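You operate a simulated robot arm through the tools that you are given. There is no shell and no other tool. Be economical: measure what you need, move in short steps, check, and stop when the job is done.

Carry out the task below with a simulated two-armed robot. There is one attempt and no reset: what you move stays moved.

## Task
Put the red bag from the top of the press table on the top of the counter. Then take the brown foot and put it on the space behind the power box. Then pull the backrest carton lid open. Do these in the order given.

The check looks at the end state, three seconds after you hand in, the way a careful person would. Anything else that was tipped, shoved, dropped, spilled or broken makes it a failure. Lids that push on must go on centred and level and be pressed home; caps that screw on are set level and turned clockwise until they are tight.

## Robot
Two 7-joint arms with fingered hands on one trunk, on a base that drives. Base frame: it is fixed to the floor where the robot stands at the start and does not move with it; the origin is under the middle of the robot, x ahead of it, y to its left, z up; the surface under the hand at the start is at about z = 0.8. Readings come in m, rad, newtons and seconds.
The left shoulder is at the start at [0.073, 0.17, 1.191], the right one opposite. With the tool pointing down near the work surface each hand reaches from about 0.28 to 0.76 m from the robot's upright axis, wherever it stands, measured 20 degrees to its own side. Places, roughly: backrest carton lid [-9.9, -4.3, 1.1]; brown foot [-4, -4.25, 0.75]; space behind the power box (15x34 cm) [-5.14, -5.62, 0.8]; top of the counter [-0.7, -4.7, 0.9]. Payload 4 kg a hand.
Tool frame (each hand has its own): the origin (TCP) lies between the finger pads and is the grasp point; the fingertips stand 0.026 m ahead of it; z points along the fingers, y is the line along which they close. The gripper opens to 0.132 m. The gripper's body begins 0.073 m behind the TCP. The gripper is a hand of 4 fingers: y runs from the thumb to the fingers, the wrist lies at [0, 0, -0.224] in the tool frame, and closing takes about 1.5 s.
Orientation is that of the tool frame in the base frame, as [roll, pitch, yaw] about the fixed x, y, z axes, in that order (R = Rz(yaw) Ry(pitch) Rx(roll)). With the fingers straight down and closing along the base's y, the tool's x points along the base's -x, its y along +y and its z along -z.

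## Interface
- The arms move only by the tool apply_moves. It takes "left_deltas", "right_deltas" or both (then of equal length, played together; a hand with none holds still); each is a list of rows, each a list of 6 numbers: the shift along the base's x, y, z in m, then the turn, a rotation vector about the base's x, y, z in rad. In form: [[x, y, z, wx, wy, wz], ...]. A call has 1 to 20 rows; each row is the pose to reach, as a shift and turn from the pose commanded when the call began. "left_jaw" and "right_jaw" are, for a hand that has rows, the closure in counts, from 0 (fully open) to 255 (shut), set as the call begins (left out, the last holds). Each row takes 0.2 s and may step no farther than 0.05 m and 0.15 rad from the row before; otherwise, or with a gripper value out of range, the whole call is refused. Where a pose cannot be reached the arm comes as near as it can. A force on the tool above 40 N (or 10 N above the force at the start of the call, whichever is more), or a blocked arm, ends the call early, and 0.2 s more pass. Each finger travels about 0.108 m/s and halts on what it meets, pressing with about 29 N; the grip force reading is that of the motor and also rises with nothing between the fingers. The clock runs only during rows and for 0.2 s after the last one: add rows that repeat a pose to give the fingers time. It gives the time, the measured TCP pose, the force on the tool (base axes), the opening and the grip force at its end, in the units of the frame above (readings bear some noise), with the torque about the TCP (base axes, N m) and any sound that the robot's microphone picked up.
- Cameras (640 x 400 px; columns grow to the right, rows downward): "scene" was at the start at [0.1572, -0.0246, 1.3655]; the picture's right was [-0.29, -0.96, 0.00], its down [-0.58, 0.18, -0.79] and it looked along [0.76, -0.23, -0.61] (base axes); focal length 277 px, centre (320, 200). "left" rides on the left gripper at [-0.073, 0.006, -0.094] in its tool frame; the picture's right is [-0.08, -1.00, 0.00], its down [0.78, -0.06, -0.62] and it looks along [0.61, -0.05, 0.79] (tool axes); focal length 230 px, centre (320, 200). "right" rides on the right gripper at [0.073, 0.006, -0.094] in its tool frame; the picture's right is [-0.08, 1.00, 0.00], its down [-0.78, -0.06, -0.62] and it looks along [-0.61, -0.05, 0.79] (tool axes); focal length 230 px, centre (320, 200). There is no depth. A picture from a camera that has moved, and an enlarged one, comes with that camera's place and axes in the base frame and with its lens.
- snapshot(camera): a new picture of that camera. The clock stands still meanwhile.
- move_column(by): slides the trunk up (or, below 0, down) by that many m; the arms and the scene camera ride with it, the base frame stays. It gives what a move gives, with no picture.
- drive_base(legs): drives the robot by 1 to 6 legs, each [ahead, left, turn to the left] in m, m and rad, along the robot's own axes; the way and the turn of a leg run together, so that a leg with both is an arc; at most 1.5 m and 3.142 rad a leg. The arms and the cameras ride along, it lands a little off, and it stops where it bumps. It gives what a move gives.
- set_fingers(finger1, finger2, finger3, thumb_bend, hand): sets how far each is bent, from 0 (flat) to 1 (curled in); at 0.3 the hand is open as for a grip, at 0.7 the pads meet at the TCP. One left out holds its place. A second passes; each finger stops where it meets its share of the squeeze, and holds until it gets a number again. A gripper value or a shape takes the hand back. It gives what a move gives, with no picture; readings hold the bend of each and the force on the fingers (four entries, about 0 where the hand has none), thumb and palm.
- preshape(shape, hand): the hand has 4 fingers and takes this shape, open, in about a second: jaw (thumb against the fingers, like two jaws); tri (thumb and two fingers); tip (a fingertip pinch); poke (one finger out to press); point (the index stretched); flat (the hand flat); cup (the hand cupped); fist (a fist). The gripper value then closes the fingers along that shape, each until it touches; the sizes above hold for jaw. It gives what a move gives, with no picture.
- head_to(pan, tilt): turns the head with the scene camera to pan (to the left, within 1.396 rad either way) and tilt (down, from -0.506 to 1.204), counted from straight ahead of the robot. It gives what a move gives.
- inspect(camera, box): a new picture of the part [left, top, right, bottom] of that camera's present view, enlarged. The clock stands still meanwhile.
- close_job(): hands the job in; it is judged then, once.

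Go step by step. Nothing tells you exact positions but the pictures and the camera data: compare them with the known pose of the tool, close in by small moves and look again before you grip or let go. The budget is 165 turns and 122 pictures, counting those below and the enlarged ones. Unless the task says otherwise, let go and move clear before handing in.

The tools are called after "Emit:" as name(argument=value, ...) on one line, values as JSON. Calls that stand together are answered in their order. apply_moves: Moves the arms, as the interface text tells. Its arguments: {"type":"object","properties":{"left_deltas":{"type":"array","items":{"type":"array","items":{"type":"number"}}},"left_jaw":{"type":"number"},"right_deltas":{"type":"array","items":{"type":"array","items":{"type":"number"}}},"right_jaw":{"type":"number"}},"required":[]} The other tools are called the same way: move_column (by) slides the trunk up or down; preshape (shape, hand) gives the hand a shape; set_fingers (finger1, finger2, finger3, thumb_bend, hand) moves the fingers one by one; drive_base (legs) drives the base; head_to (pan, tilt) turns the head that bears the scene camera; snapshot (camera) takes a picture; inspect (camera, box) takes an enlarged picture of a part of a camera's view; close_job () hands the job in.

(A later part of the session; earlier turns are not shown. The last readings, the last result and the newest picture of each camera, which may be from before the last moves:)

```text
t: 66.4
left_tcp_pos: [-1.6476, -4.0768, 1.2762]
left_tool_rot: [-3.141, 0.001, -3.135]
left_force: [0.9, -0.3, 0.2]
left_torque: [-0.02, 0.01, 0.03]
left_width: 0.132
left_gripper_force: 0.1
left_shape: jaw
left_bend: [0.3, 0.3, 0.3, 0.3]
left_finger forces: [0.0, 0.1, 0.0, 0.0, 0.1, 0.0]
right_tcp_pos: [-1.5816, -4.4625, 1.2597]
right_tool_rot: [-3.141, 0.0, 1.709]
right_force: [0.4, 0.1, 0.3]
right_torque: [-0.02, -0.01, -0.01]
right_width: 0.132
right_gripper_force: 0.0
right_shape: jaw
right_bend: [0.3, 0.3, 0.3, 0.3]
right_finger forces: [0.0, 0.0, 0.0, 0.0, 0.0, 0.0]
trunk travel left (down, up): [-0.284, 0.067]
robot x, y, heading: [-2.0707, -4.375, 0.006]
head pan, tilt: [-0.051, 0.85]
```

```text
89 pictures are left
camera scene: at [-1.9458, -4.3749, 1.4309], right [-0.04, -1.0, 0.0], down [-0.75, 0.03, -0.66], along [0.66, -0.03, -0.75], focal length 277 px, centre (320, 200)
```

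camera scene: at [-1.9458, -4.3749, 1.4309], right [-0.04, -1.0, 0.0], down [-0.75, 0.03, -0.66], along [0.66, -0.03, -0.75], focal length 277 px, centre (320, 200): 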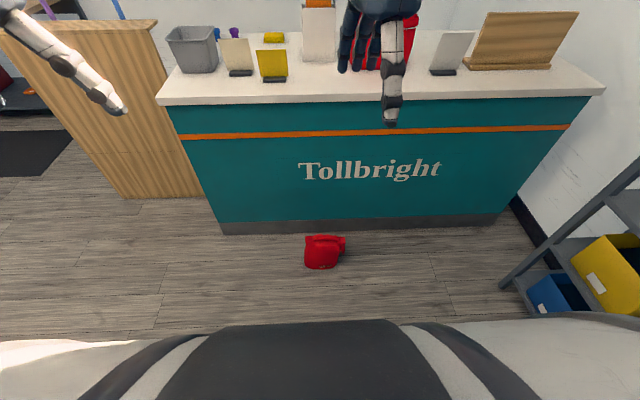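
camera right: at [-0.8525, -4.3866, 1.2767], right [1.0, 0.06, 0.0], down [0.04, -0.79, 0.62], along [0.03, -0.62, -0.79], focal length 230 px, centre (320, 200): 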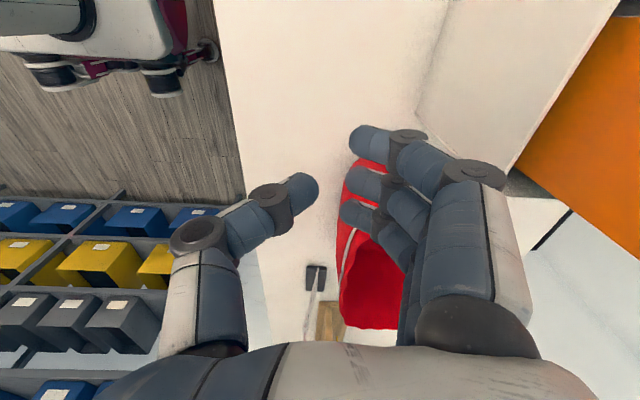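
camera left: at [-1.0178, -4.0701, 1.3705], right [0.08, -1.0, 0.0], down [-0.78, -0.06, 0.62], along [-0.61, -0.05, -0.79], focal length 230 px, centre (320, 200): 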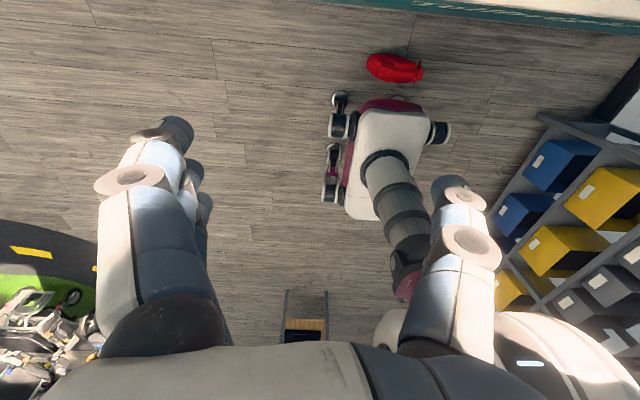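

The bag landed upright at about (-1.17, -4.44). I'll line up with it again, lower the trunk, and this time grip deeper, with the fingertips under the handle.

Emit:
drive_base(legs=[[0.4, 0.02, 0]])

Emit:
move_column(by=-0.284)

Emit:
snapshot(camera="right")

```text
t: 68.9
left_tcp_pos: [-1.2478, -4.0521, 1.2773]
left_tool_rot: [3.142, 0.001, -3.132]
left_force: [-0.3, -0.1, 0.3]
left_torque: [-0.03, 0.02, -0.02]
left_width: 0.1317
left_gripper_force: 0.2
left_shape: jaw
left_bend: [0.3, 0.3, 0.3, 0.3]
left_finger forces: [0.0, 0.0, 0.1, 0.0, 0.1, 0.0]
right_tcp_pos: [-1.1821, -4.4389, 1.2609]
right_tool_rot: [-3.139, 0.001, 1.711]
right_force: [-0.3, 0.7, 0.3]
right_torque: [0.02, 0.02, 0.01]
right_width: 0.1318
right_gripper_force: 0.1
right_shape: jaw
right_bend: [0.3, 0.3, 0.3, 0.3]
right_finger forces: [0.1, 0.1, 0.0, 0.0, 0.0, 0.0]
trunk travel left (down, up): [-0.284, 0.067]
robot x, y, heading: [-1.6649, -4.3476, 0.012]
head pan, tilt: [-0.051, 0.85]
```

```text
t: 71.8
left_tcp_pos: [-1.2492, -4.0527, 0.9937]
left_tool_rot: [3.141, 0.003, -3.133]
left_force: [-0.1, -0.2, 0.7]
left_torque: [0.0, -0.04, -0.01]
left_width: 0.1317
left_gripper_force: 0.0
left_shape: jaw
left_bend: [0.3, 0.3, 0.3, 0.3]
left_finger forces: [0.0, 0.1, 0.0, 0.0, 0.1, 0.0]
right_tcp_pos: [-1.1834, -4.4385, 0.9765]
right_tool_rot: [3.141, 0.001, 1.71]
right_force: [0.3, -0.2, -0.1]
right_torque: [0.0, 0.01, -0.01]
right_width: 0.132
right_gripper_force: 0.0
right_shape: jaw
right_bend: [0.3, 0.3, 0.3, 0.3]
right_finger forces: [0.0, 0.0, 0.0, 0.0, 0.0, 0.0]
trunk travel left (down, up): [0.0, 0.351]
robot x, y, heading: [-1.6671, -4.3507, 0.006]
head pan, tilt: [-0.051, 0.85]
```

```text
88 pictures are left
camera right: at [-1.1888, -4.3641, 1.0728], right [1.0, 0.06, 0.0], down [0.05, -0.79, 0.62], along [0.04, -0.62, -0.79], focal length 230 px, centre (320, 200)
```

right: 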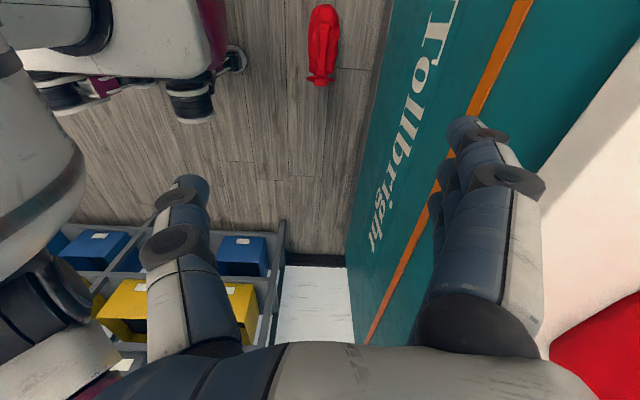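

The bag is right beneath the hand at (-1.18, -4.44). I'll turn the wrist by -0.2 and come down to about z 0.40 for a close look.

Emit:
apply_moves(right_deltas=[[0, 0, -0.04, 0, 0, -0.08], [0, 0, -0.08, 0, 0, -0.16], [0, 0, -0.12, 0, 0, -0.2], [0, 0, -0.165, 0, 0, -0.2], [0, 0, -0.21, 0, 0, -0.2], [0, 0, -0.255, 0, 0, -0.2], [0, 0, -0.3, 0, 0, -0.2], [0, 0, -0.345, 0, 0, -0.2], [0, 0, -0.39, 0, 0, -0.2], [0, 0, -0.435, 0, 0, -0.2], [0, 0, -0.48, 0, 0, -0.2], [0, 0, -0.525, 0, 0, -0.2], [0, 0, -0.565, 0, 0, -0.2], [0, 0, -0.565, 0, 0, -0.2]])

Emit:
snapshot(camera="right")

Emit:
snapshot(camera="left")

```text
t: 74.8
left_tcp_pos: [-1.2479, -4.0527, 0.993]
left_tool_rot: [3.139, -0.001, -3.133]
left_force: [0.3, -0.7, -0.2]
left_torque: [-0.01, -0.04, -0.01]
left_width: 0.1319
left_gripper_force: 0.1
left_shape: jaw
left_bend: [0.3, 0.3, 0.3, 0.3]
left_finger forces: [0.0, 0.1, 0.0, 0.0, 0.1, 0.0]
right_tcp_pos: [-1.1843, -4.438, 0.4108]
right_tool_rot: [-3.14, -0.001, 1.511]
right_force: [0.7, -0.3, -0.6]
right_torque: [0.0, 0.02, -0.03]
right_width: 0.1322
right_gripper_force: 0.1
right_shape: jaw
right_bend: [0.3, 0.3, 0.3, 0.3]
right_finger forces: [0.0, 0.0, 0.0, 0.0, 0.0, 0.0]
trunk travel left (down, up): [0.0, 0.351]
robot x, y, heading: [-1.6699, -4.3522, 0.013]
head pan, tilt: [-0.051, 0.85]
```

```text
87 pictures are left
camera right: at [-1.1747, -4.3641, 0.5066], right [0.99, -0.14, 0.0], down [-0.11, -0.78, 0.62], along [-0.08, -0.61, -0.79], focal length 230 px, centre (320, 200)
```

right: 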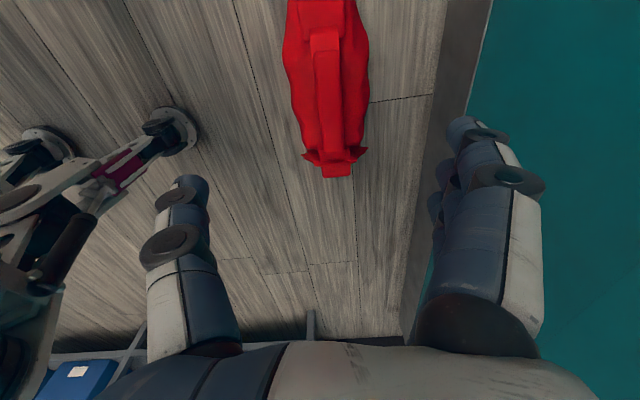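

```text
86 pictures are left
camera left: at [-1.1747, -4.0469, 1.0868], right [0.09, -1.0, 0.0], down [-0.78, -0.07, 0.62], along [-0.61, -0.05, -0.79], focal length 230 px, centre (320, 200)
```

left: 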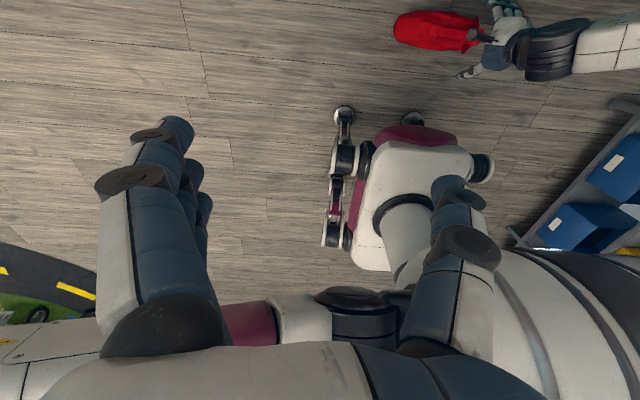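

The alignment is good; the handle is at x≈-1.174. I'll go down to z≈0.235, deeper than last time.

Emit:
apply_moves(right_deltas=[[0.01, 0, -0.04, 0, 0, 0], [0.01, 0, -0.08, 0, 0, 0], [0.01, 0, -0.12, 0, 0, 0], [0.01, 0, -0.15, 0, 0, 0], [0.01, 0, -0.175, 0, 0, 0], [0.01, 0, -0.175, 0, 0, 0]])

Emit:
snapshot(camera="right")

Emit:
inspect(camera="left", box=[380, 0, 540, 100])

```text
t: 76.2
left_tcp_pos: [-1.2496, -4.053, 0.993]
left_tool_rot: [3.141, 0.0, -3.133]
left_force: [0.6, -0.3, 0.9]
left_torque: [0.01, 0.03, 0.01]
left_width: 0.1318
left_gripper_force: 0.0
left_shape: jaw
left_bend: [0.3, 0.3, 0.3, 0.3]
left_finger forces: [0.1, 0.0, 0.0, 0.0, 0.1, 0.0]
right_tcp_pos: [-1.1736, -4.4374, 0.2369]
right_tool_rot: [3.142, 0.0, 1.512]
right_force: [0.0, 0.3, 0.3]
right_torque: [0.0, -0.01, 0.02]
right_width: 0.1319
right_gripper_force: 0.0
right_shape: jaw
right_bend: [0.3, 0.3, 0.3, 0.3]
right_finger forces: [0.1, 0.1, 0.1, 0.0, 0.0, 0.0]
trunk travel left (down, up): [0.0, 0.351]
robot x, y, heading: [-1.6666, -4.3517, 0.007]
head pan, tilt: [-0.051, 0.85]
```

```text
85 pictures are left
camera right: at [-1.1639, -4.3646, 0.3322], right [0.99, -0.14, 0.0], down [-0.11, -0.78, 0.62], along [-0.08, -0.61, -0.79], focal length 230 px, centre (320, 200)
```

right: 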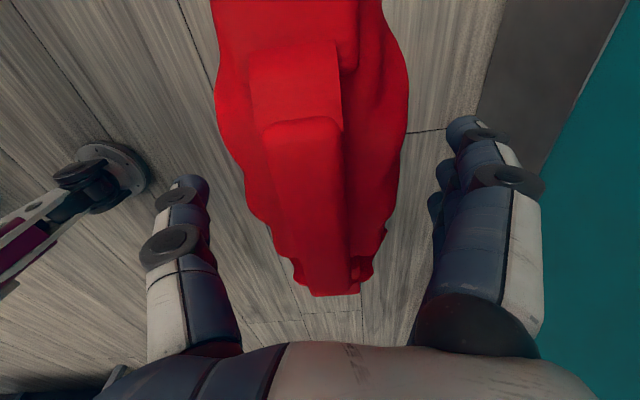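

```text
4.00 times, centred on (460, 50) of left
camera zoom: at [-1.1746, -4.0469, 1.0867], right [0.09, -1.0, 0.0], down [-0.78, -0.07, 0.62], along [-0.61, -0.05, -0.79], focal length 920 px, centre (-240, 800)
```

zoom: 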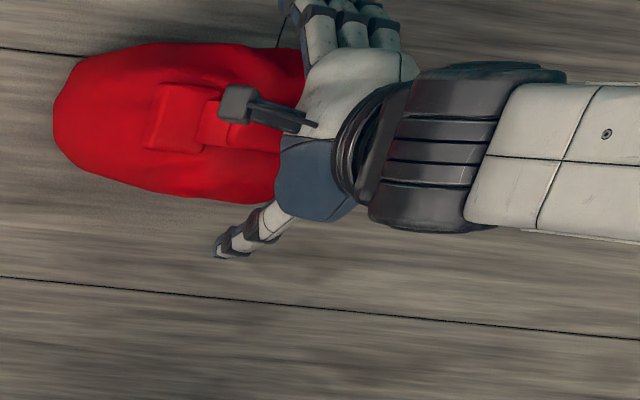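

The handle now sits about 2 cm behind the TCP, so the fingers should close under it. Closing.

Emit:
apply_moves(right_deltas=[[-0.003, 0, 0, 0, 0, 0], [-0.003, 0, 0, 0, 0, 0], [-0.003, 0, 0, 0, 0, 0], [-0.003, 0, 0, 0, 0, 0], [-0.003, 0, 0, 0, 0, 0], [-0.003, 0, 0, 0, 0, 0], [-0.003, 0, 0, 0, 0, 0], [-0.003, 0, 0, 0, 0, 0]], right_jaw=255)

Emit:
snapshot(camera="right")

```text
t: 78.0
left_tcp_pos: [-1.2489, -4.0536, 0.9939]
left_tool_rot: [3.141, -0.001, -3.132]
left_force: [0.1, -0.9, 0.4]
left_torque: [-0.02, 0.02, 0.02]
left_width: 0.132
left_gripper_force: 0.0
left_shape: jaw
left_bend: [0.3, 0.3, 0.3, 0.3]
left_finger forces: [0.0, 0.0, 0.0, 0.1, 0.0, 0.0]
right_tcp_pos: [-1.1761, -4.4386, 0.2365]
right_tool_rot: [-3.141, 0.001, 1.511]
right_force: [2.1, -2.8, 4.7]
right_torque: [-0.03, -0.04, -0.01]
right_width: 0.0788
right_gripper_force: 29.2
right_shape: jaw
right_bend: [0.71, 0.71, 0.71, 0.71]
right_finger forces: [8.3, 8.3, 8.4, 0.1, 23.3, 0.1]
trunk travel left (down, up): [0.0, 0.351]
robot x, y, heading: [-1.6692, -4.3526, 0.011]
head pan, tilt: [-0.051, 0.85]
```

```text
83 pictures are left
camera right: at [-1.1664, -4.3649, 0.3323], right [0.99, -0.14, 0.0], down [-0.11, -0.78, 0.62], along [-0.08, -0.61, -0.79], focal length 230 px, centre (320, 200)
```

right: 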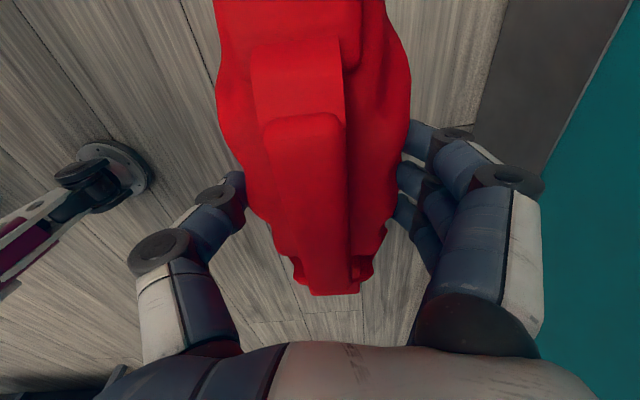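

This grip at 79 mm is on the tapering body, which is likely why the first grip crept off. I'll open, rise about 3 cm and try to pinch the straight-sided handle bar itself with the fingertips.

Emit:
apply_moves(right_deltas=[[0, 0, 0, 0, 0, 0], [0, 0, 0, 0, 0, 0], [0, 0, 0, 0, 0, 0], [0, 0, 0, 0, 0, 0], [0, 0, 0.015, 0, 0, 0], [0, 0, 0.03, 0, 0, 0], [0, 0, 0.03, 0, 0, 0]], right_jaw=0)

Emit:
apply_moves(right_deltas=[[-0.001, 0, 0, 0, 0, 0], [-0.001, 0, 0, 0, 0, 0], [-0.001, 0, 0, 0, 0, 0], [-0.001, 0, 0, 0, 0, 0], [-0.001, 0, 0, 0, 0, 0], [-0.001, 0, 0, 0, 0, 0], [-0.001, 0, 0, 0, 0, 0], [-0.001, 0, 0, 0, 0, 0]], right_jaw=255)

Emit:
snapshot(camera="right")

```text
t: 79.6
left_tcp_pos: [-1.2496, -4.0537, 0.9935]
left_tool_rot: [-3.14, 0.0, -3.133]
left_force: [0.4, -0.4, 0.1]
left_torque: [0.03, 0.03, 0.02]
left_width: 0.132
left_gripper_force: 0.1
left_shape: jaw
left_bend: [0.3, 0.3, 0.3, 0.3]
left_finger forces: [0.0, 0.0, 0.0, 0.1, 0.1, 0.0]
right_tcp_pos: [-1.1749, -4.4386, 0.2672]
right_tool_rot: [3.14, 0.001, 1.511]
right_force: [0.4, -0.1, 0.1]
right_torque: [0.03, -0.02, 0.01]
right_width: 0.1318
right_gripper_force: 0.1
right_shape: jaw
right_bend: [0.3, 0.3, 0.3, 0.3]
right_finger forces: [0.1, 0.1, 0.0, 0.1, 0.0, 0.1]
trunk travel left (down, up): [0.0, 0.351]
robot x, y, heading: [-1.6696, -4.353, 0.007]
head pan, tilt: [-0.051, 0.85]
```

```text
t: 81.4
left_tcp_pos: [-1.2494, -4.0535, 0.9928]
left_tool_rot: [3.141, 0.001, -3.133]
left_force: [0.4, -0.3, 0.3]
left_torque: [0.01, -0.01, 0.02]
left_width: 0.1319
left_gripper_force: 0.0
left_shape: jaw
left_bend: [0.3, 0.3, 0.3, 0.3]
left_finger forces: [0.0, 0.1, 0.1, 0.0, 0.1, 0.0]
right_tcp_pos: [-1.1773, -4.4389, 0.2671]
right_tool_rot: [3.141, 0.0, 1.512]
right_force: [0.9, -0.2, 0.2]
right_torque: [0.1, -0.35, -0.08]
right_width: 0.0219
right_gripper_force: 28.6
right_shape: jaw
right_bend: [0.74, 0.72, 0.73, 0.7]
right_finger forces: [11.7, 9.0, 7.9, 0.0, 25.3, 0.0]
trunk travel left (down, up): [0.0, 0.351]
robot x, y, heading: [-1.6635, -4.3494, 0.013]
head pan, tilt: [-0.051, 0.85]
```

```text
82 pictures are left
camera right: at [-1.1672, -4.3649, 0.3622], right [0.99, -0.14, 0.0], down [-0.11, -0.78, 0.62], along [-0.09, -0.61, -0.79], focal length 230 px, centre (320, 200)
```

right: 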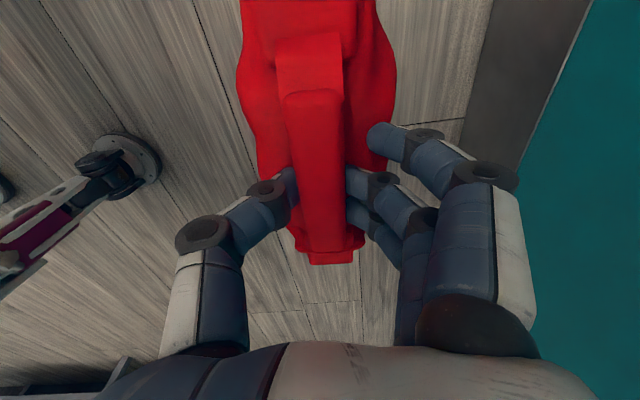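

The fingers are now pinching the handle bar itself at 22 mm. I'll lift slowly by 8 cm and check for slip.

Emit:
apply_moves(right_deltas=[[0, 0, 0.01, 0, 0, 0], [0, 0, 0.02, 0, 0, 0], [0, 0, 0.03, 0, 0, 0], [0, 0, 0.045, 0, 0, 0], [0, 0, 0.06, 0, 0, 0], [0, 0, 0.075, 0, 0, 0], [0, 0, 0.08, 0, 0, 0], [0, 0, 0.08, 0, 0, 0], [0, 0, 0.08, 0, 0, 0], [0, 0, 0.08, 0, 0, 0]])

Emit:
snapshot(camera="right")

```text
t: 83.6
left_tcp_pos: [-1.2482, -4.0542, 0.993]
left_tool_rot: [3.141, 0.0, -3.134]
left_force: [-0.7, 0.3, -0.1]
left_torque: [0.01, 0.0, -0.01]
left_width: 0.1318
left_gripper_force: 0.2
left_shape: jaw
left_bend: [0.3, 0.3, 0.3, 0.3]
left_finger forces: [0.0, 0.0, 0.0, 0.0, 0.0, 0.0]
right_tcp_pos: [-1.1747, -4.4398, 0.3466]
right_tool_rot: [-3.14, -0.001, 1.511]
right_force: [0.6, 0.0, -4.5]
right_torque: [-0.03, 0.01, 0.01]
right_width: 0.0184
right_gripper_force: 29.1
right_shape: jaw
right_bend: [0.76, 0.72, 0.73, 0.71]
right_finger forces: [2.9, 13.9, 8.7, 0.1, 26.5, 0.0]
trunk travel left (down, up): [0.0, 0.351]
robot x, y, heading: [-1.6702, -4.3473, 0.009]
head pan, tilt: [-0.051, 0.85]
```

```text
81 pictures are left
camera right: at [-1.1671, -4.3649, 0.4422], right [0.99, -0.14, 0.0], down [-0.11, -0.78, 0.62], along [-0.09, -0.61, -0.79], focal length 230 px, centre (320, 200)
```

right: 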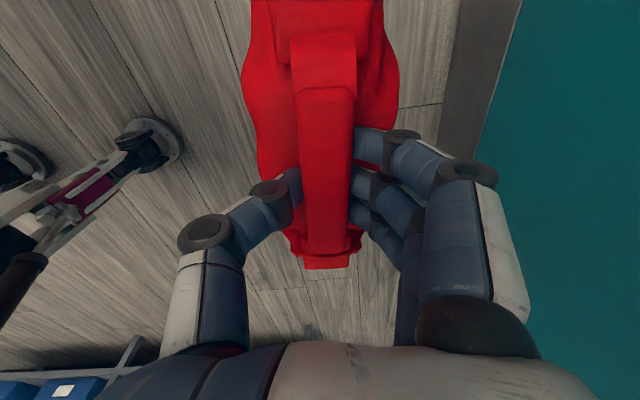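

The grip is solid and the bag hangs level. I'll raise the trunk, then the arm, in gentle steps.

Emit:
move_column(by=0.3)

Emit:
apply_moves(right_deltas=[[0, 0, 0.02, 0, 0, 0], [0, 0, 0.045, 0, 0, 0], [0, 0, 0.075, 0, 0, 0], [0, 0, 0.105, 0, 0, 0], [0, 0, 0.135, 0, 0, 0], [0, 0, 0.165, 0, 0, 0], [0, 0, 0.195, 0, 0, 0], [0, 0, 0.225, 0, 0, 0], [0, 0, 0.255, 0, 0, 0], [0, 0, 0.285, 0, 0, 0], [0, 0, 0.315, 0, 0, 0], [0, 0, 0.345, 0, 0, 0], [0, 0, 0.375, 0, 0, 0], [0, 0, 0.405, 0, 0, 0], [0, 0, 0.435, 0, 0, 0], [0, 0, 0.465, 0, 0, 0], [0, 0, 0.495, 0, 0, 0], [0, 0, 0.52, 0, 0, 0], [0, 0, 0.54, 0, 0, 0], [0, 0, 0.55, 0, 0, 0]])

Emit:
head_to(pan=-0.05, tilt=0.6)

Emit:
snapshot(camera="scene")

```text
t: 86.6
left_tcp_pos: [-1.2487, -4.053, 1.2931]
left_tool_rot: [3.141, -0.001, -3.133]
left_force: [1.0, 0.3, 0.7]
left_torque: [0.01, -0.02, -0.03]
left_width: 0.1321
left_gripper_force: 0.0
left_shape: jaw
left_bend: [0.3, 0.3, 0.3, 0.3]
left_finger forces: [0.1, 0.1, 0.1, 0.1, 0.0, 0.0]
right_tcp_pos: [-1.1754, -4.4391, 0.6465]
right_tool_rot: [-3.141, 0.0, 1.511]
right_force: [-0.1, 0.1, -3.0]
right_torque: [-0.03, 0.0, -0.04]
right_width: 0.0186
right_gripper_force: 29.2
right_shape: jaw
right_bend: [0.76, 0.72, 0.73, 0.71]
right_finger forces: [3.3, 15.7, 8.3, 0.0, 26.8, 0.0]
trunk travel left (down, up): [-0.3, 0.051]
robot x, y, heading: [-1.6673, -4.3504, 0.012]
head pan, tilt: [-0.051, 0.85]
```

```text
t: 90.8
left_tcp_pos: [-1.2487, -4.0532, 1.2935]
left_tool_rot: [-3.141, 0.0, -3.133]
left_force: [-0.1, 0.1, -0.2]
left_torque: [-0.02, -0.01, 0.0]
left_width: 0.1317
left_gripper_force: 0.0
left_shape: jaw
left_bend: [0.3, 0.3, 0.3, 0.3]
left_finger forces: [0.1, 0.0, 0.1, 0.1, 0.0, 0.1]
right_tcp_pos: [-1.1763, -4.4378, 1.1965]
right_tool_rot: [3.141, -0.001, 1.512]
right_force: [0.5, 0.1, -3.9]
right_torque: [-0.05, -0.01, -0.03]
right_width: 0.0184
right_gripper_force: 29.0
right_shape: jaw
right_bend: [0.75, 0.72, 0.73, 0.71]
right_finger forces: [3.8, 19.4, 7.3, 0.0, 26.4, 0.1]
trunk travel left (down, up): [-0.3, 0.051]
robot x, y, heading: [-1.6688, -4.3484, 0.011]
head pan, tilt: [-0.051, 0.85]
```

```text
t: 91.5
left_tcp_pos: [-1.2485, -4.0526, 1.2939]
left_tool_rot: [3.142, 0.001, -3.133]
left_force: [0.0, -0.2, -0.2]
left_torque: [-0.04, 0.04, 0.02]
left_width: 0.1317
left_gripper_force: 0.1
left_shape: jaw
left_bend: [0.3, 0.3, 0.3, 0.3]
left_finger forces: [0.0, 0.0, 0.1, 0.0, 0.0, 0.0]
right_tcp_pos: [-1.1767, -4.439, 1.1965]
right_tool_rot: [3.142, 0.002, 1.512]
right_force: [-0.3, -0.3, -3.3]
right_torque: [-0.03, 0.02, 0.02]
right_width: 0.0185
right_gripper_force: 29.2
right_shape: jaw
right_bend: [0.75, 0.72, 0.73, 0.71]
right_finger forces: [3.8, 19.2, 7.4, 0.0, 26.4, 0.0]
trunk travel left (down, up): [-0.3, 0.051]
robot x, y, heading: [-1.6705, -4.3494, 0.009]
head pan, tilt: [-0.051, 0.6]
```

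```text
80 pictures are left
camera scene: at [-1.5375, -4.352, 1.468], right [-0.04, -1.0, 0.0], down [-0.57, 0.02, -0.82], along [0.82, -0.03, -0.57], focal length 277 px, centre (320, 200)
```

scene: 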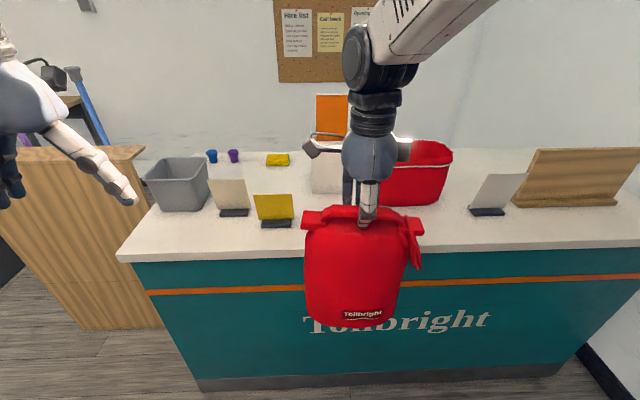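

The bag is held well at counter height. I'll raise it a bit, drive 0.15 m ahead, then extend the arm slowly.

Emit:
apply_moves(right_deltas=[[0, 0, 0.02, 0, 0, 0], [0, 0, 0.04, 0, 0, 0], [0, 0, 0.045, 0, 0, 0]])

Emit:
drive_base(legs=[[0.15, 0, 0]])

Emit:
apply_moves(right_deltas=[[0.015, 0, 0, 0, 0, 0], [0.035, 0, 0, 0, 0, 0], [0.055, 0, 0, 0, 0, 0], [0.075, 0, 0, 0, 0, 0], [0.095, -0.003, 0, 0, 0, 0], [0.115, -0.006, 0, 0, 0, 0], [0.135, -0.01, 0, 0, 0, 0], [0.155, -0.01, 0, 0, 0, 0], [0.17, -0.01, 0, 0, 0, 0], [0.175, -0.01, 0, 0, 0, 0]])

Emit:
snapshot(camera="scene")

```text
t: 92.3
left_tcp_pos: [-1.2488, -4.0522, 1.2932]
left_tool_rot: [-3.14, 0.001, -3.132]
left_force: [0.7, -0.7, -0.2]
left_torque: [0.0, -0.01, -0.05]
left_width: 0.1319
left_gripper_force: 0.0
left_shape: jaw
left_bend: [0.3, 0.3, 0.3, 0.3]
left_finger forces: [0.1, 0.0, 0.1, 0.0, 0.0, 0.0]
right_tcp_pos: [-1.1753, -4.4385, 1.2412]
right_tool_rot: [-3.14, 0.0, 1.512]
right_force: [-0.4, -0.2, -3.7]
right_torque: [0.0, -0.02, -0.01]
right_width: 0.0186
right_gripper_force: 28.9
right_shape: jaw
right_bend: [0.75, 0.72, 0.73, 0.71]
right_finger forces: [3.8, 19.6, 7.3, 0.1, 26.3, 0.1]
trunk travel left (down, up): [-0.3, 0.051]
robot x, y, heading: [-1.6656, -4.3503, 0.007]
head pan, tilt: [-0.051, 0.6]
```

```text
t: 93.7
left_tcp_pos: [-1.0996, -4.0512, 1.2931]
left_tool_rot: [-3.14, 0.001, -3.134]
left_force: [0.3, 0.1, -0.1]
left_torque: [-0.04, 0.02, 0.0]
left_width: 0.1318
left_gripper_force: 0.0
left_shape: jaw
left_bend: [0.3, 0.3, 0.3, 0.3]
left_finger forces: [0.0, 0.1, 0.0, 0.0, 0.0, 0.0]
right_tcp_pos: [-1.0267, -4.4355, 1.2405]
right_tool_rot: [-3.14, 0.001, 1.51]
right_force: [0.1, 0.4, -3.3]
right_torque: [-0.02, -0.02, 0.02]
right_width: 0.0181
right_gripper_force: 29.3
right_shape: jaw
right_bend: [0.75, 0.72, 0.73, 0.71]
right_finger forces: [3.8, 19.8, 7.5, 0.1, 26.3, 0.0]
trunk travel left (down, up): [-0.3, 0.051]
robot x, y, heading: [-1.5187, -4.3474, 0.011]
head pan, tilt: [-0.051, 0.6]
```

```text
t: 95.9
left_tcp_pos: [-1.1003, -4.052, 1.2928]
left_tool_rot: [-3.14, 0.0, -3.131]
left_force: [0.1, -0.6, -0.2]
left_torque: [0.0, 0.0, -0.01]
left_width: 0.132
left_gripper_force: 0.1
left_shape: jaw
left_bend: [0.3, 0.3, 0.3, 0.3]
left_finger forces: [0.0, 0.0, 0.0, 0.0, 0.1, 0.1]
right_tcp_pos: [-0.8526, -4.4465, 1.2414]
right_tool_rot: [-3.14, 0.001, 1.512]
right_force: [-0.2, 0.6, -3.8]
right_torque: [-0.02, 0.0, 0.0]
right_width: 0.0186
right_gripper_force: 28.9
right_shape: jaw
right_bend: [0.75, 0.72, 0.73, 0.71]
right_finger forces: [3.9, 22.5, 7.2, 0.0, 26.7, 0.1]
trunk travel left (down, up): [-0.3, 0.051]
robot x, y, heading: [-1.5219, -4.3512, 0.008]
head pan, tilt: [-0.051, 0.6]
```

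```text
79 pictures are left
camera scene: at [-1.3888, -4.3506, 1.4681], right [-0.04, -1.0, 0.0], down [-0.56, 0.02, -0.82], along [0.82, -0.03, -0.57], focal length 277 px, centre (320, 200)
```

scene: 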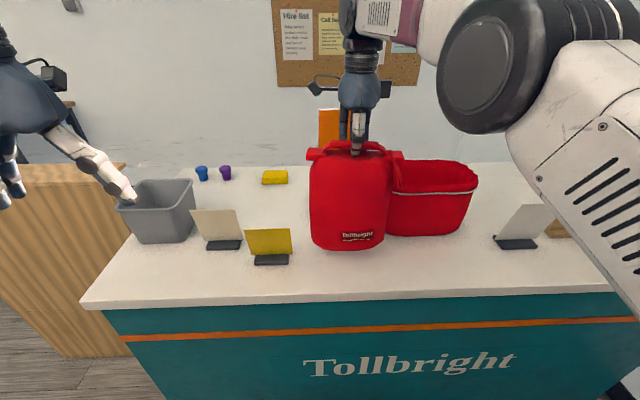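

The bag is over the free patch. I'll lower it gently to the counter.

Emit:
apply_moves(right_deltas=[[0, 0, -0.015, 0, 0, 0], [0, 0, -0.03, 0, 0, 0], [0, 0, -0.045, 0, 0, 0], [0, 0, -0.055, 0, 0, 0], [0, 0, -0.062, 0, 0, 0], [0, 0, -0.062, 0, 0, 0]])

Emit:
snapshot(camera="scene")

```text
t: 97.1
left_tcp_pos: [-1.1, -4.0526, 1.2932]
left_tool_rot: [-3.141, 0.0, -3.134]
left_force: [0.4, 0.1, -0.5]
left_torque: [0.01, 0.04, 0.02]
left_width: 0.1319
left_gripper_force: 0.1
left_shape: jaw
left_bend: [0.3, 0.3, 0.3, 0.3]
left_finger forces: [0.0, 0.0, 0.0, 0.1, 0.0, 0.0]
right_tcp_pos: [-0.8501, -4.452, 1.1922]
right_tool_rot: [3.123, 0.003, 1.504]
right_force: [-3.0, -7.4, 22.8]
right_torque: [0.23, 0.44, 0.14]
right_width: 0.0214
right_gripper_force: 28.7
right_shape: jaw
right_bend: [0.75, 0.73, 0.73, 0.71]
right_finger forces: [4.2, 35.5, 9.3, 0.1, 55.2, 0.1]
trunk travel left (down, up): [-0.3, 0.051]
robot x, y, heading: [-1.5207, -4.3481, 0.01]
head pan, tilt: [-0.051, 0.6]
stopped in row 5 (right hand): the force on the tool passed its limit at 46 N (the readings are from after the stop); the commanded pose is now the measured one
```

```text
78 pictures are left
camera scene: at [-1.3894, -4.3511, 1.4682], right [-0.04, -1.0, 0.0], down [-0.56, 0.02, -0.82], along [0.82, -0.04, -0.57], focal length 277 px, centre (320, 200)
```

scene: 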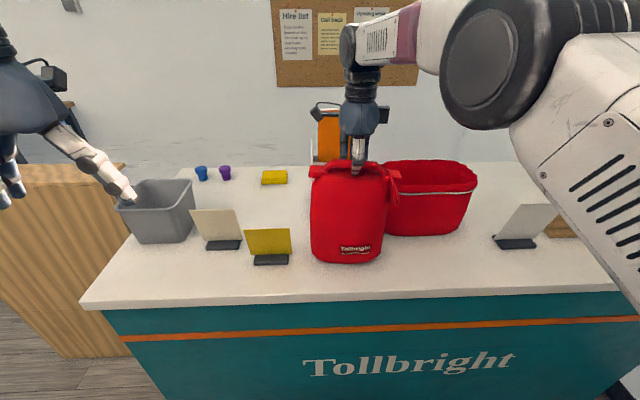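

The bag has touched down on the counter. I'll ease the load off, open, and rise clear.

Emit:
apply_moves(right_deltas=[[0, 0, 0.003, 0, 0, 0], [0, 0, 0.003, 0, 0, 0]])

Emit:
apply_moves(right_deltas=[[0, 0, 0, 0, 0, 0], [0, 0, 0, 0, 0, 0], [0, 0, 0, 0, 0, 0], [0, 0, 0, 0, 0, 0], [0, 0, 0, 0, 0, 0], [0, 0, 0, 0, 0, 0]], right_jaw=0)

Emit:
snapshot(camera="right")

Emit:
snapshot(camera="scene")

```text
t: 97.7
left_tcp_pos: [-1.1017, -4.0521, 1.2942]
left_tool_rot: [-3.141, 0.001, -3.133]
left_force: [-1.1, 0.1, 0.3]
left_torque: [0.0, 0.0, -0.01]
left_width: 0.1322
left_gripper_force: 0.1
left_shape: jaw
left_bend: [0.3, 0.3, 0.3, 0.3]
left_finger forces: [0.0, 0.0, 0.0, 0.0, 0.0, 0.0]
right_tcp_pos: [-0.8519, -4.4502, 1.1931]
right_tool_rot: [3.13, 0.002, 1.507]
right_force: [-1.3, -4.9, 13.9]
right_torque: [0.11, -0.06, 0.0]
right_width: 0.0208
right_gripper_force: 28.7
right_shape: jaw
right_bend: [0.75, 0.73, 0.73, 0.72]
right_finger forces: [3.4, 35.9, 7.4, 0.0, 44.3, 0.1]
trunk travel left (down, up): [-0.3, 0.051]
robot x, y, heading: [-1.523, -4.346, 0.009]
head pan, tilt: [-0.051, 0.6]
```

```text
t: 99.1
left_tcp_pos: [-1.1004, -4.0509, 1.293]
left_tool_rot: [3.141, 0.0, -3.132]
left_force: [0.1, -0.1, 0.3]
left_torque: [0.01, 0.01, 0.0]
left_width: 0.132
left_gripper_force: 0.0
left_shape: jaw
left_bend: [0.3, 0.3, 0.3, 0.3]
left_finger forces: [0.0, 0.1, 0.0, 0.0, 0.1, 0.1]
right_tcp_pos: [-0.8506, -4.4503, 1.1917]
right_tool_rot: [3.132, 0.001, 1.508]
right_force: [0.6, -1.5, -0.1]
right_torque: [-0.02, -0.03, 0.01]
right_width: 0.1319
right_gripper_force: 0.1
right_shape: jaw
right_bend: [0.3, 0.3, 0.3, 0.3]
right_finger forces: [0.1, 0.0, 0.0, 0.1, 0.0, 0.1]
trunk travel left (down, up): [-0.3, 0.051]
robot x, y, heading: [-1.5201, -4.3462, 0.01]
head pan, tilt: [-0.051, 0.6]
```

```text
77 pictures are left
camera right: at [-0.8423, -4.376, 1.2865], right [0.99, -0.14, 0.01], down [-0.12, -0.78, 0.62], along [-0.08, -0.61, -0.79], focal length 230 px, centre (320, 200)
```

right: 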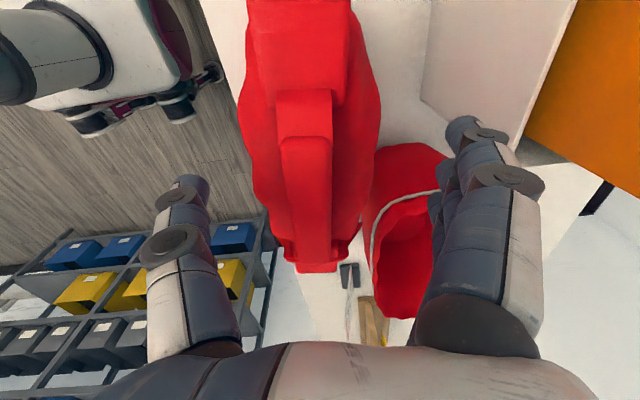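

```text
76 pictures are left
camera scene: at [-1.3891, -4.3508, 1.4681], right [-0.04, -1.0, 0.0], down [-0.56, 0.02, -0.82], along [0.82, -0.03, -0.57], focal length 277 px, centre (320, 200)
```

scene: 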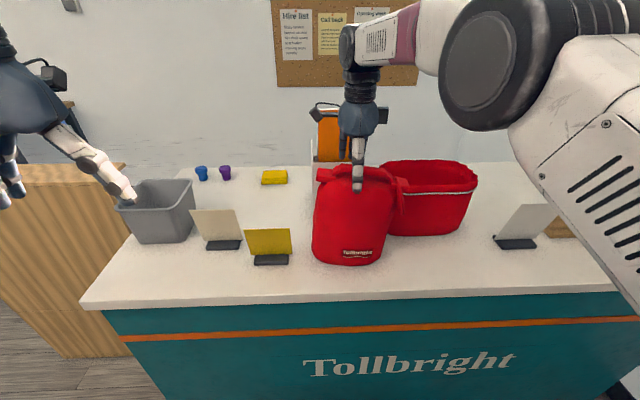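

The bag stands on the counter. I'll rise clear, retract and check.

Emit:
apply_moves(right_deltas=[[0, 0, 0.03, 0, 0, 0], [0, 0, 0.07, 0, 0, 0], [0, 0, 0.1, 0, 0, 0], [-0.045, 0, 0.1, 0, 0, 0], [-0.09, 0, 0.1, 0, 0, 0], [-0.135, 0, 0.1, 0, 0, 0], [-0.18, 0, 0.1, 0, 0, 0], [-0.18, 0, 0.1, 0, 0, 0]])

Emit:
snapshot(camera="scene")

```text
t: 100.9
left_tcp_pos: [-1.0984, -4.0526, 1.2931]
left_tool_rot: [3.141, 0.0, -3.133]
left_force: [0.7, -0.2, 0.4]
left_torque: [0.01, 0.01, 0.0]
left_width: 0.1322
left_gripper_force: 0.0
left_shape: jaw
left_bend: [0.3, 0.3, 0.3, 0.3]
left_finger forces: [0.1, 0.0, 0.0, 0.1, 0.0, 0.1]
right_tcp_pos: [-1.0299, -4.4485, 1.2917]
right_tool_rot: [3.131, 0.003, 1.507]
right_force: [-0.3, -0.4, 0.4]
right_torque: [-0.03, 0.05, 0.01]
right_width: 0.1322
right_gripper_force: 0.1
right_shape: jaw
right_bend: [0.3, 0.3, 0.3, 0.3]
right_finger forces: [0.1, 0.0, 0.0, 0.0, 0.0, 0.1]
right hand out of reach, approached as far as the arm can: row 3
trunk travel left (down, up): [-0.3, 0.051]
robot x, y, heading: [-1.5173, -4.35, 0.01]
head pan, tilt: [-0.051, 0.6]
```

```text
75 pictures are left
camera scene: at [-1.3882, -4.3508, 1.4679], right [-0.04, -1.0, 0.0], down [-0.57, 0.02, -0.82], along [0.82, -0.03, -0.57], focal length 277 px, centre (320, 200)
```

scene: 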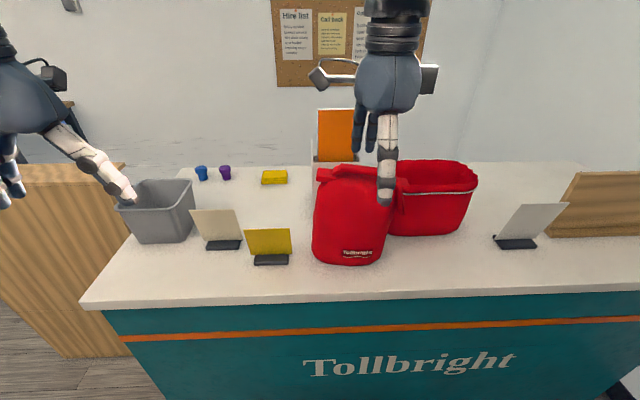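

Job one is done. Now I'll back off, turn round and look towards the brown foot near (-4, -4.25).

Emit:
drive_base(legs=[[-0.7, 0, 0], [0, 0, 3.13]])

Emit:
head_to(pan=0.0, tilt=0.3)

Emit:
snapshot(camera="scene")

```text
t: 112.0
left_tcp_pos: [-2.64, -4.6493, 1.2938]
left_tool_rot: [3.141, 0.0, 0.001]
left_force: [0.2, -0.3, -0.6]
left_torque: [0.0, 0.04, 0.04]
left_width: 0.132
left_gripper_force: 0.1
left_shape: jaw
left_bend: [0.3, 0.3, 0.3, 0.3]
left_finger forces: [0.0, 0.0, 0.1, 0.1, 0.1, 0.0]
right_tcp_pos: [-2.7069, -4.2513, 1.2919]
right_tool_rot: [3.13, 0.001, -1.64]
right_force: [-0.4, 0.5, -0.1]
right_torque: [-0.01, -0.02, -0.05]
right_width: 0.132
right_gripper_force: 0.1
right_shape: jaw
right_bend: [0.3, 0.3, 0.3, 0.3]
right_finger forces: [0.1, 0.0, 0.0, 0.0, 0.0, 0.1]
trunk travel left (down, up): [-0.3, 0.051]
robot x, y, heading: [-2.2158, -4.3569, -3.14]
head pan, tilt: [-0.051, 0.6]
```

```text
t: 112.8
left_tcp_pos: [-2.639, -4.649, 1.2931]
left_tool_rot: [3.142, -0.001, 0.003]
left_force: [0.3, -0.2, 0.6]
left_torque: [-0.01, -0.02, 0.03]
left_width: 0.1321
left_gripper_force: 0.0
left_shape: jaw
left_bend: [0.3, 0.3, 0.3, 0.3]
left_finger forces: [0.0, 0.0, 0.0, 0.1, 0.0, 0.0]
right_tcp_pos: [-2.7063, -4.2511, 1.2906]
right_tool_rot: [3.131, 0.002, -1.64]
right_force: [-0.7, 0.3, -0.1]
right_torque: [0.0, 0.0, 0.03]
right_width: 0.1317
right_gripper_force: 0.0
right_shape: jaw
right_bend: [0.3, 0.3, 0.3, 0.3]
right_finger forces: [0.1, 0.0, 0.0, 0.1, 0.0, 0.0]
trunk travel left (down, up): [-0.3, 0.051]
robot x, y, heading: [-2.2161, -4.3576, -3.137]
head pan, tilt: [0.0, 0.3]
```

```text
74 pictures are left
camera scene: at [-2.3511, -4.3553, 1.4955], right [0.0, 1.0, 0.0], down [0.3, 0.0, -0.96], along [-0.96, 0.0, -0.3], focal length 277 px, centre (320, 200)
```

scene: 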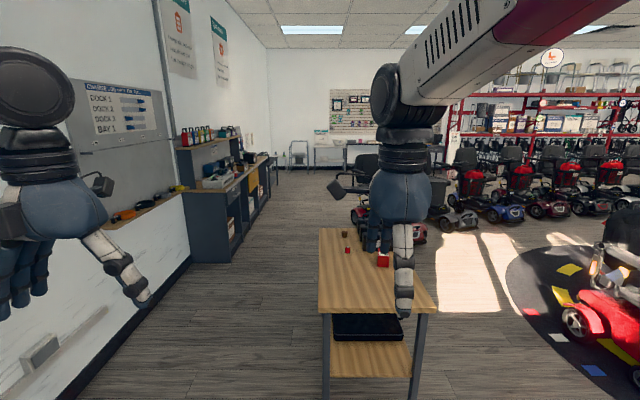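

Emit:
inspect(camera="scene", box=[300, 215, 440, 325])

Emit:
inspect(camera="scene", box=[170, 110, 290, 210])

```text
3.64 times, centred on (370, 270) of scene
camera zoom: at [-2.3511, -4.3553, 1.4955], right [0.0, 1.0, 0.0], down [0.3, 0.0, -0.96], along [-0.96, 0.0, -0.3], focal length 1008 px, centre (138, -54)
```

zoom: 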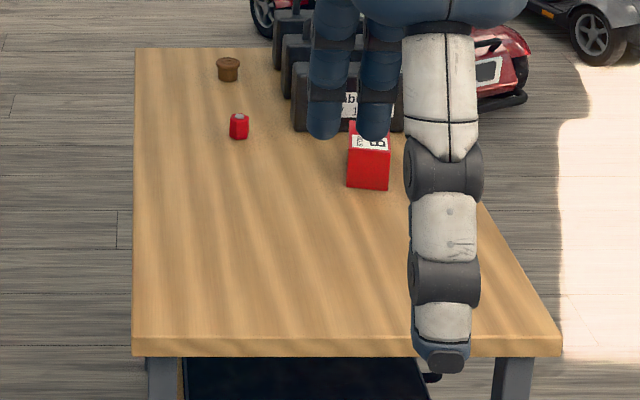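

```text
4.00 times, centred on (230, 160) of scene
camera zoom: at [-2.3511, -4.3553, 1.4955], right [0.0, 1.0, 0.0], down [0.3, 0.0, -0.96], along [-0.96, 0.0, -0.3], focal length 1109 px, centre (680, 360)
```

zoom: 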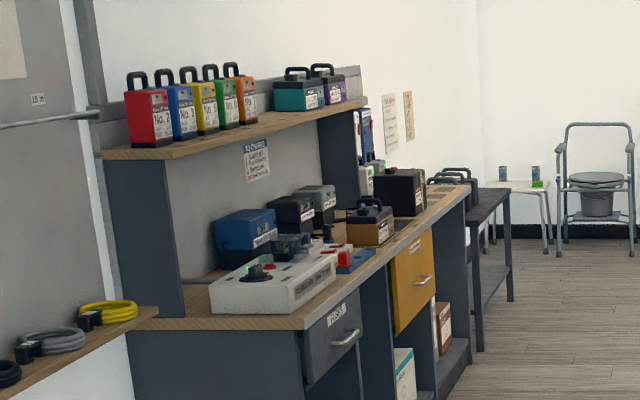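

The brown foot is on the table at about (-4.03, -4.19), near the table's left far corner. I'll drive along the table's left side and turn to face it.

Emit:
drive_base(legs=[[0.4, 0.46, 0], [0.75, 0, 0], [0.76, 0, 0], [0, 0, -1.57]])

Emit:
head_to(pan=-0.1, tilt=0.75)

Emit:
snapshot(camera="scene")

```text
t: 128.5
left_tcp_pos: [-4.4245, -4.3772, 1.2924]
left_tool_rot: [-3.142, -0.001, -1.568]
left_force: [0.0, 0.0, 0.4]
left_torque: [0.02, 0.0, 0.0]
left_width: 0.132
left_gripper_force: 0.1
left_shape: jaw
left_bend: [0.3, 0.3, 0.3, 0.3]
left_finger forces: [0.0, 0.1, 0.0, 0.0, 0.0, 0.1]
right_tcp_pos: [-4.028, -4.3103, 1.2928]
right_tool_rot: [3.13, 0.002, 3.074]
right_force: [-0.1, -0.7, 0.5]
right_torque: [-0.01, -0.02, -0.04]
right_width: 0.132
right_gripper_force: 0.1
right_shape: jaw
right_bend: [0.3, 0.3, 0.3, 0.3]
right_finger forces: [0.0, 0.0, 0.1, 0.0, 0.1, 0.0]
trunk travel left (down, up): [-0.3, 0.051]
robot x, y, heading: [-4.1318, -4.7973, 1.573]
head pan, tilt: [0.0, 0.3]
```

```text
t: 129.4
left_tcp_pos: [-4.4248, -4.3765, 1.2921]
left_tool_rot: [-3.14, 0.0, -1.567]
left_force: [0.4, 0.0, -0.3]
left_torque: [0.01, 0.02, -0.02]
left_width: 0.1319
left_gripper_force: 0.0
left_shape: jaw
left_bend: [0.3, 0.3, 0.3, 0.3]
left_finger forces: [0.1, 0.0, 0.1, 0.0, 0.0, 0.0]
right_tcp_pos: [-4.0281, -4.3098, 1.2906]
right_tool_rot: [3.132, 0.003, 3.077]
right_force: [-0.7, -0.4, -0.1]
right_torque: [0.0, 0.02, -0.02]
right_width: 0.132
right_gripper_force: 0.1
right_shape: jaw
right_bend: [0.3, 0.3, 0.3, 0.3]
right_finger forces: [0.0, 0.0, 0.0, 0.0, 0.1, 0.0]
trunk travel left (down, up): [-0.3, 0.051]
robot x, y, heading: [-4.1263, -4.7969, 1.575]
head pan, tilt: [-0.099, 0.75]
```

```text
71 pictures are left
camera scene: at [-4.1211, -4.6738, 1.4553], right [1.0, -0.09, 0.0], down [-0.06, -0.68, -0.73], along [0.07, 0.73, -0.68], focal length 277 px, centre (320, 200)
```

scene: 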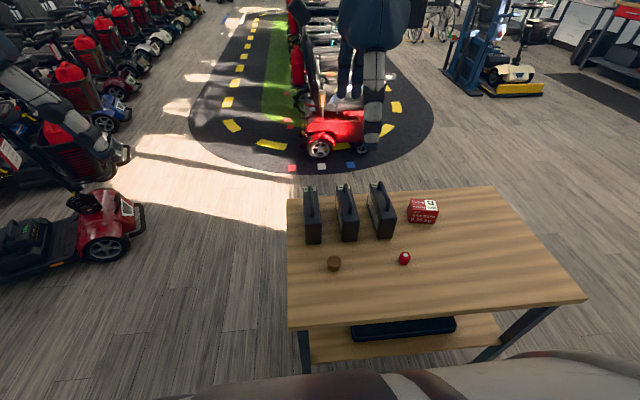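

The foot is confirmed at (-4.03, -4.195), with black boxes 10 cm behind it. I'll turn the right hand to close along x, and lower the trunk by 0.2.

Emit:
apply_moves(right_deltas=[[0, 0, 0, 0, 0, 0.14], [0, 0, 0, 0, 0, 0.28], [0, 0, 0, 0, 0, 0.42], [0, 0, 0, 0, 0, 0.56], [0, 0, 0, 0, 0, 0.7], [0, 0, 0, 0, 0, 0.84], [0, 0, 0, 0, 0, 0.98], [0, 0, 0, 0, 0, 1.12], [0, 0, 0, 0, 0, 1.26], [0, 0, 0, 0, 0, 1.4], [0, 0, 0, 0, 0, 1.54], [0, 0, 0, 0, 0, 1.63], [0, 0, 0, 0, 0, 1.63]])

Emit:
move_column(by=-0.2)

Emit:
apply_moves(right_deltas=[[0, 0.02, -0.04, 0, 0, 0], [0, 0.04, -0.08, 0, 0, 0], [0, 0.06, -0.11, 0, 0, 0], [0, 0.08, -0.14, 0, 0, 0], [0, 0.1, -0.17, 0, 0, 0], [0, 0.115, -0.19, 0, 0, 0], [0, 0.115, -0.19, 0, 0, 0]])

Emit:
snapshot(camera="right")

Emit:
snapshot(camera="scene")

```text
t: 132.2
left_tcp_pos: [-4.4242, -4.3771, 1.293]
left_tool_rot: [3.141, 0.0, -1.567]
left_force: [0.7, -0.2, -0.2]
left_torque: [0.02, 0.01, -0.04]
left_width: 0.1321
left_gripper_force: 0.1
left_shape: jaw
left_bend: [0.3, 0.3, 0.3, 0.3]
left_finger forces: [0.1, 0.0, 0.1, 0.0, 0.0, 0.0]
right_tcp_pos: [-4.0269, -4.3093, 1.2921]
right_tool_rot: [3.131, 0.002, -1.577]
right_force: [0.1, 0.3, 0.1]
right_torque: [0.0, -0.01, 0.02]
right_width: 0.1316
right_gripper_force: 0.0
right_shape: jaw
right_bend: [0.3, 0.3, 0.3, 0.3]
right_finger forces: [0.1, 0.0, 0.0, 0.0, 0.1, 0.0]
trunk travel left (down, up): [-0.3, 0.051]
robot x, y, heading: [-4.1288, -4.7974, 1.579]
head pan, tilt: [-0.099, 0.75]
```

```text
t: 134.4
left_tcp_pos: [-4.4247, -4.3788, 1.095]
left_tool_rot: [3.142, 0.003, -1.565]
left_force: [-0.5, -0.6, 0.1]
left_torque: [0.03, -0.03, 0.03]
left_width: 0.1321
left_gripper_force: 0.1
left_shape: jaw
left_bend: [0.3, 0.3, 0.3, 0.3]
left_finger forces: [0.0, 0.1, 0.1, 0.0, 0.0, 0.0]
right_tcp_pos: [-4.0275, -4.3104, 1.0932]
right_tool_rot: [3.131, 0.006, -1.579]
right_force: [0.5, 0.3, 0.2]
right_torque: [0.04, 0.0, -0.01]
right_width: 0.132
right_gripper_force: 0.1
right_shape: jaw
right_bend: [0.3, 0.3, 0.3, 0.3]
right_finger forces: [0.0, 0.0, 0.0, 0.0, 0.1, 0.1]
trunk travel left (down, up): [-0.1, 0.251]
robot x, y, heading: [-4.1302, -4.7996, 1.575]
head pan, tilt: [-0.099, 0.75]
```

```text
t: 136.0
left_tcp_pos: [-4.4256, -4.3756, 1.0937]
left_tool_rot: [-3.141, 0.002, -1.567]
left_force: [-0.3, -0.3, -0.6]
left_torque: [0.0, 0.03, 0.0]
left_width: 0.1319
left_gripper_force: 0.0
left_shape: jaw
left_bend: [0.3, 0.3, 0.3, 0.3]
left_finger forces: [0.0, 0.0, 0.0, 0.0, 0.0, 0.0]
right_tcp_pos: [-4.0259, -4.1945, 0.9024]
right_tool_rot: [3.129, 0.003, -1.577]
right_force: [0.1, 0.2, 1.0]
right_torque: [-0.03, 0.0, 0.02]
right_width: 0.1318
right_gripper_force: 0.1
right_shape: jaw
right_bend: [0.3, 0.3, 0.3, 0.3]
right_finger forces: [0.1, 0.1, 0.1, 0.0, 0.1, 0.0]
trunk travel left (down, up): [-0.1, 0.251]
robot x, y, heading: [-4.1284, -4.7995, 1.578]
head pan, tilt: [-0.099, 0.75]
```

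```text
70 pictures are left
camera right: at [-4.033, -4.2663, 0.9967], right [-1.0, 0.09, 0.01], down [0.07, 0.78, 0.62], along [0.04, 0.62, -0.79], focal length 230 px, centre (320, 200)
```

right: 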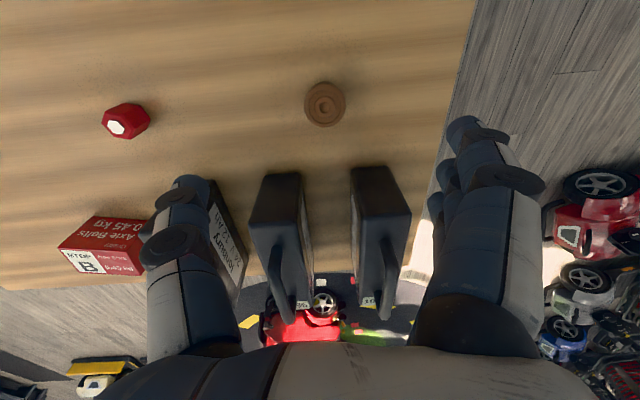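

```text
69 pictures are left
camera scene: at [-4.1216, -4.5482, 1.2452], right [1.0, -0.09, 0.0], down [-0.06, -0.68, -0.73], along [0.07, 0.73, -0.68], focal length 277 px, centre (320, 200)
```

scene: 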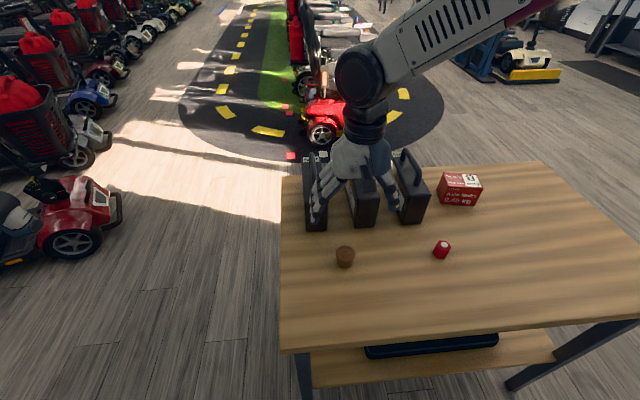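

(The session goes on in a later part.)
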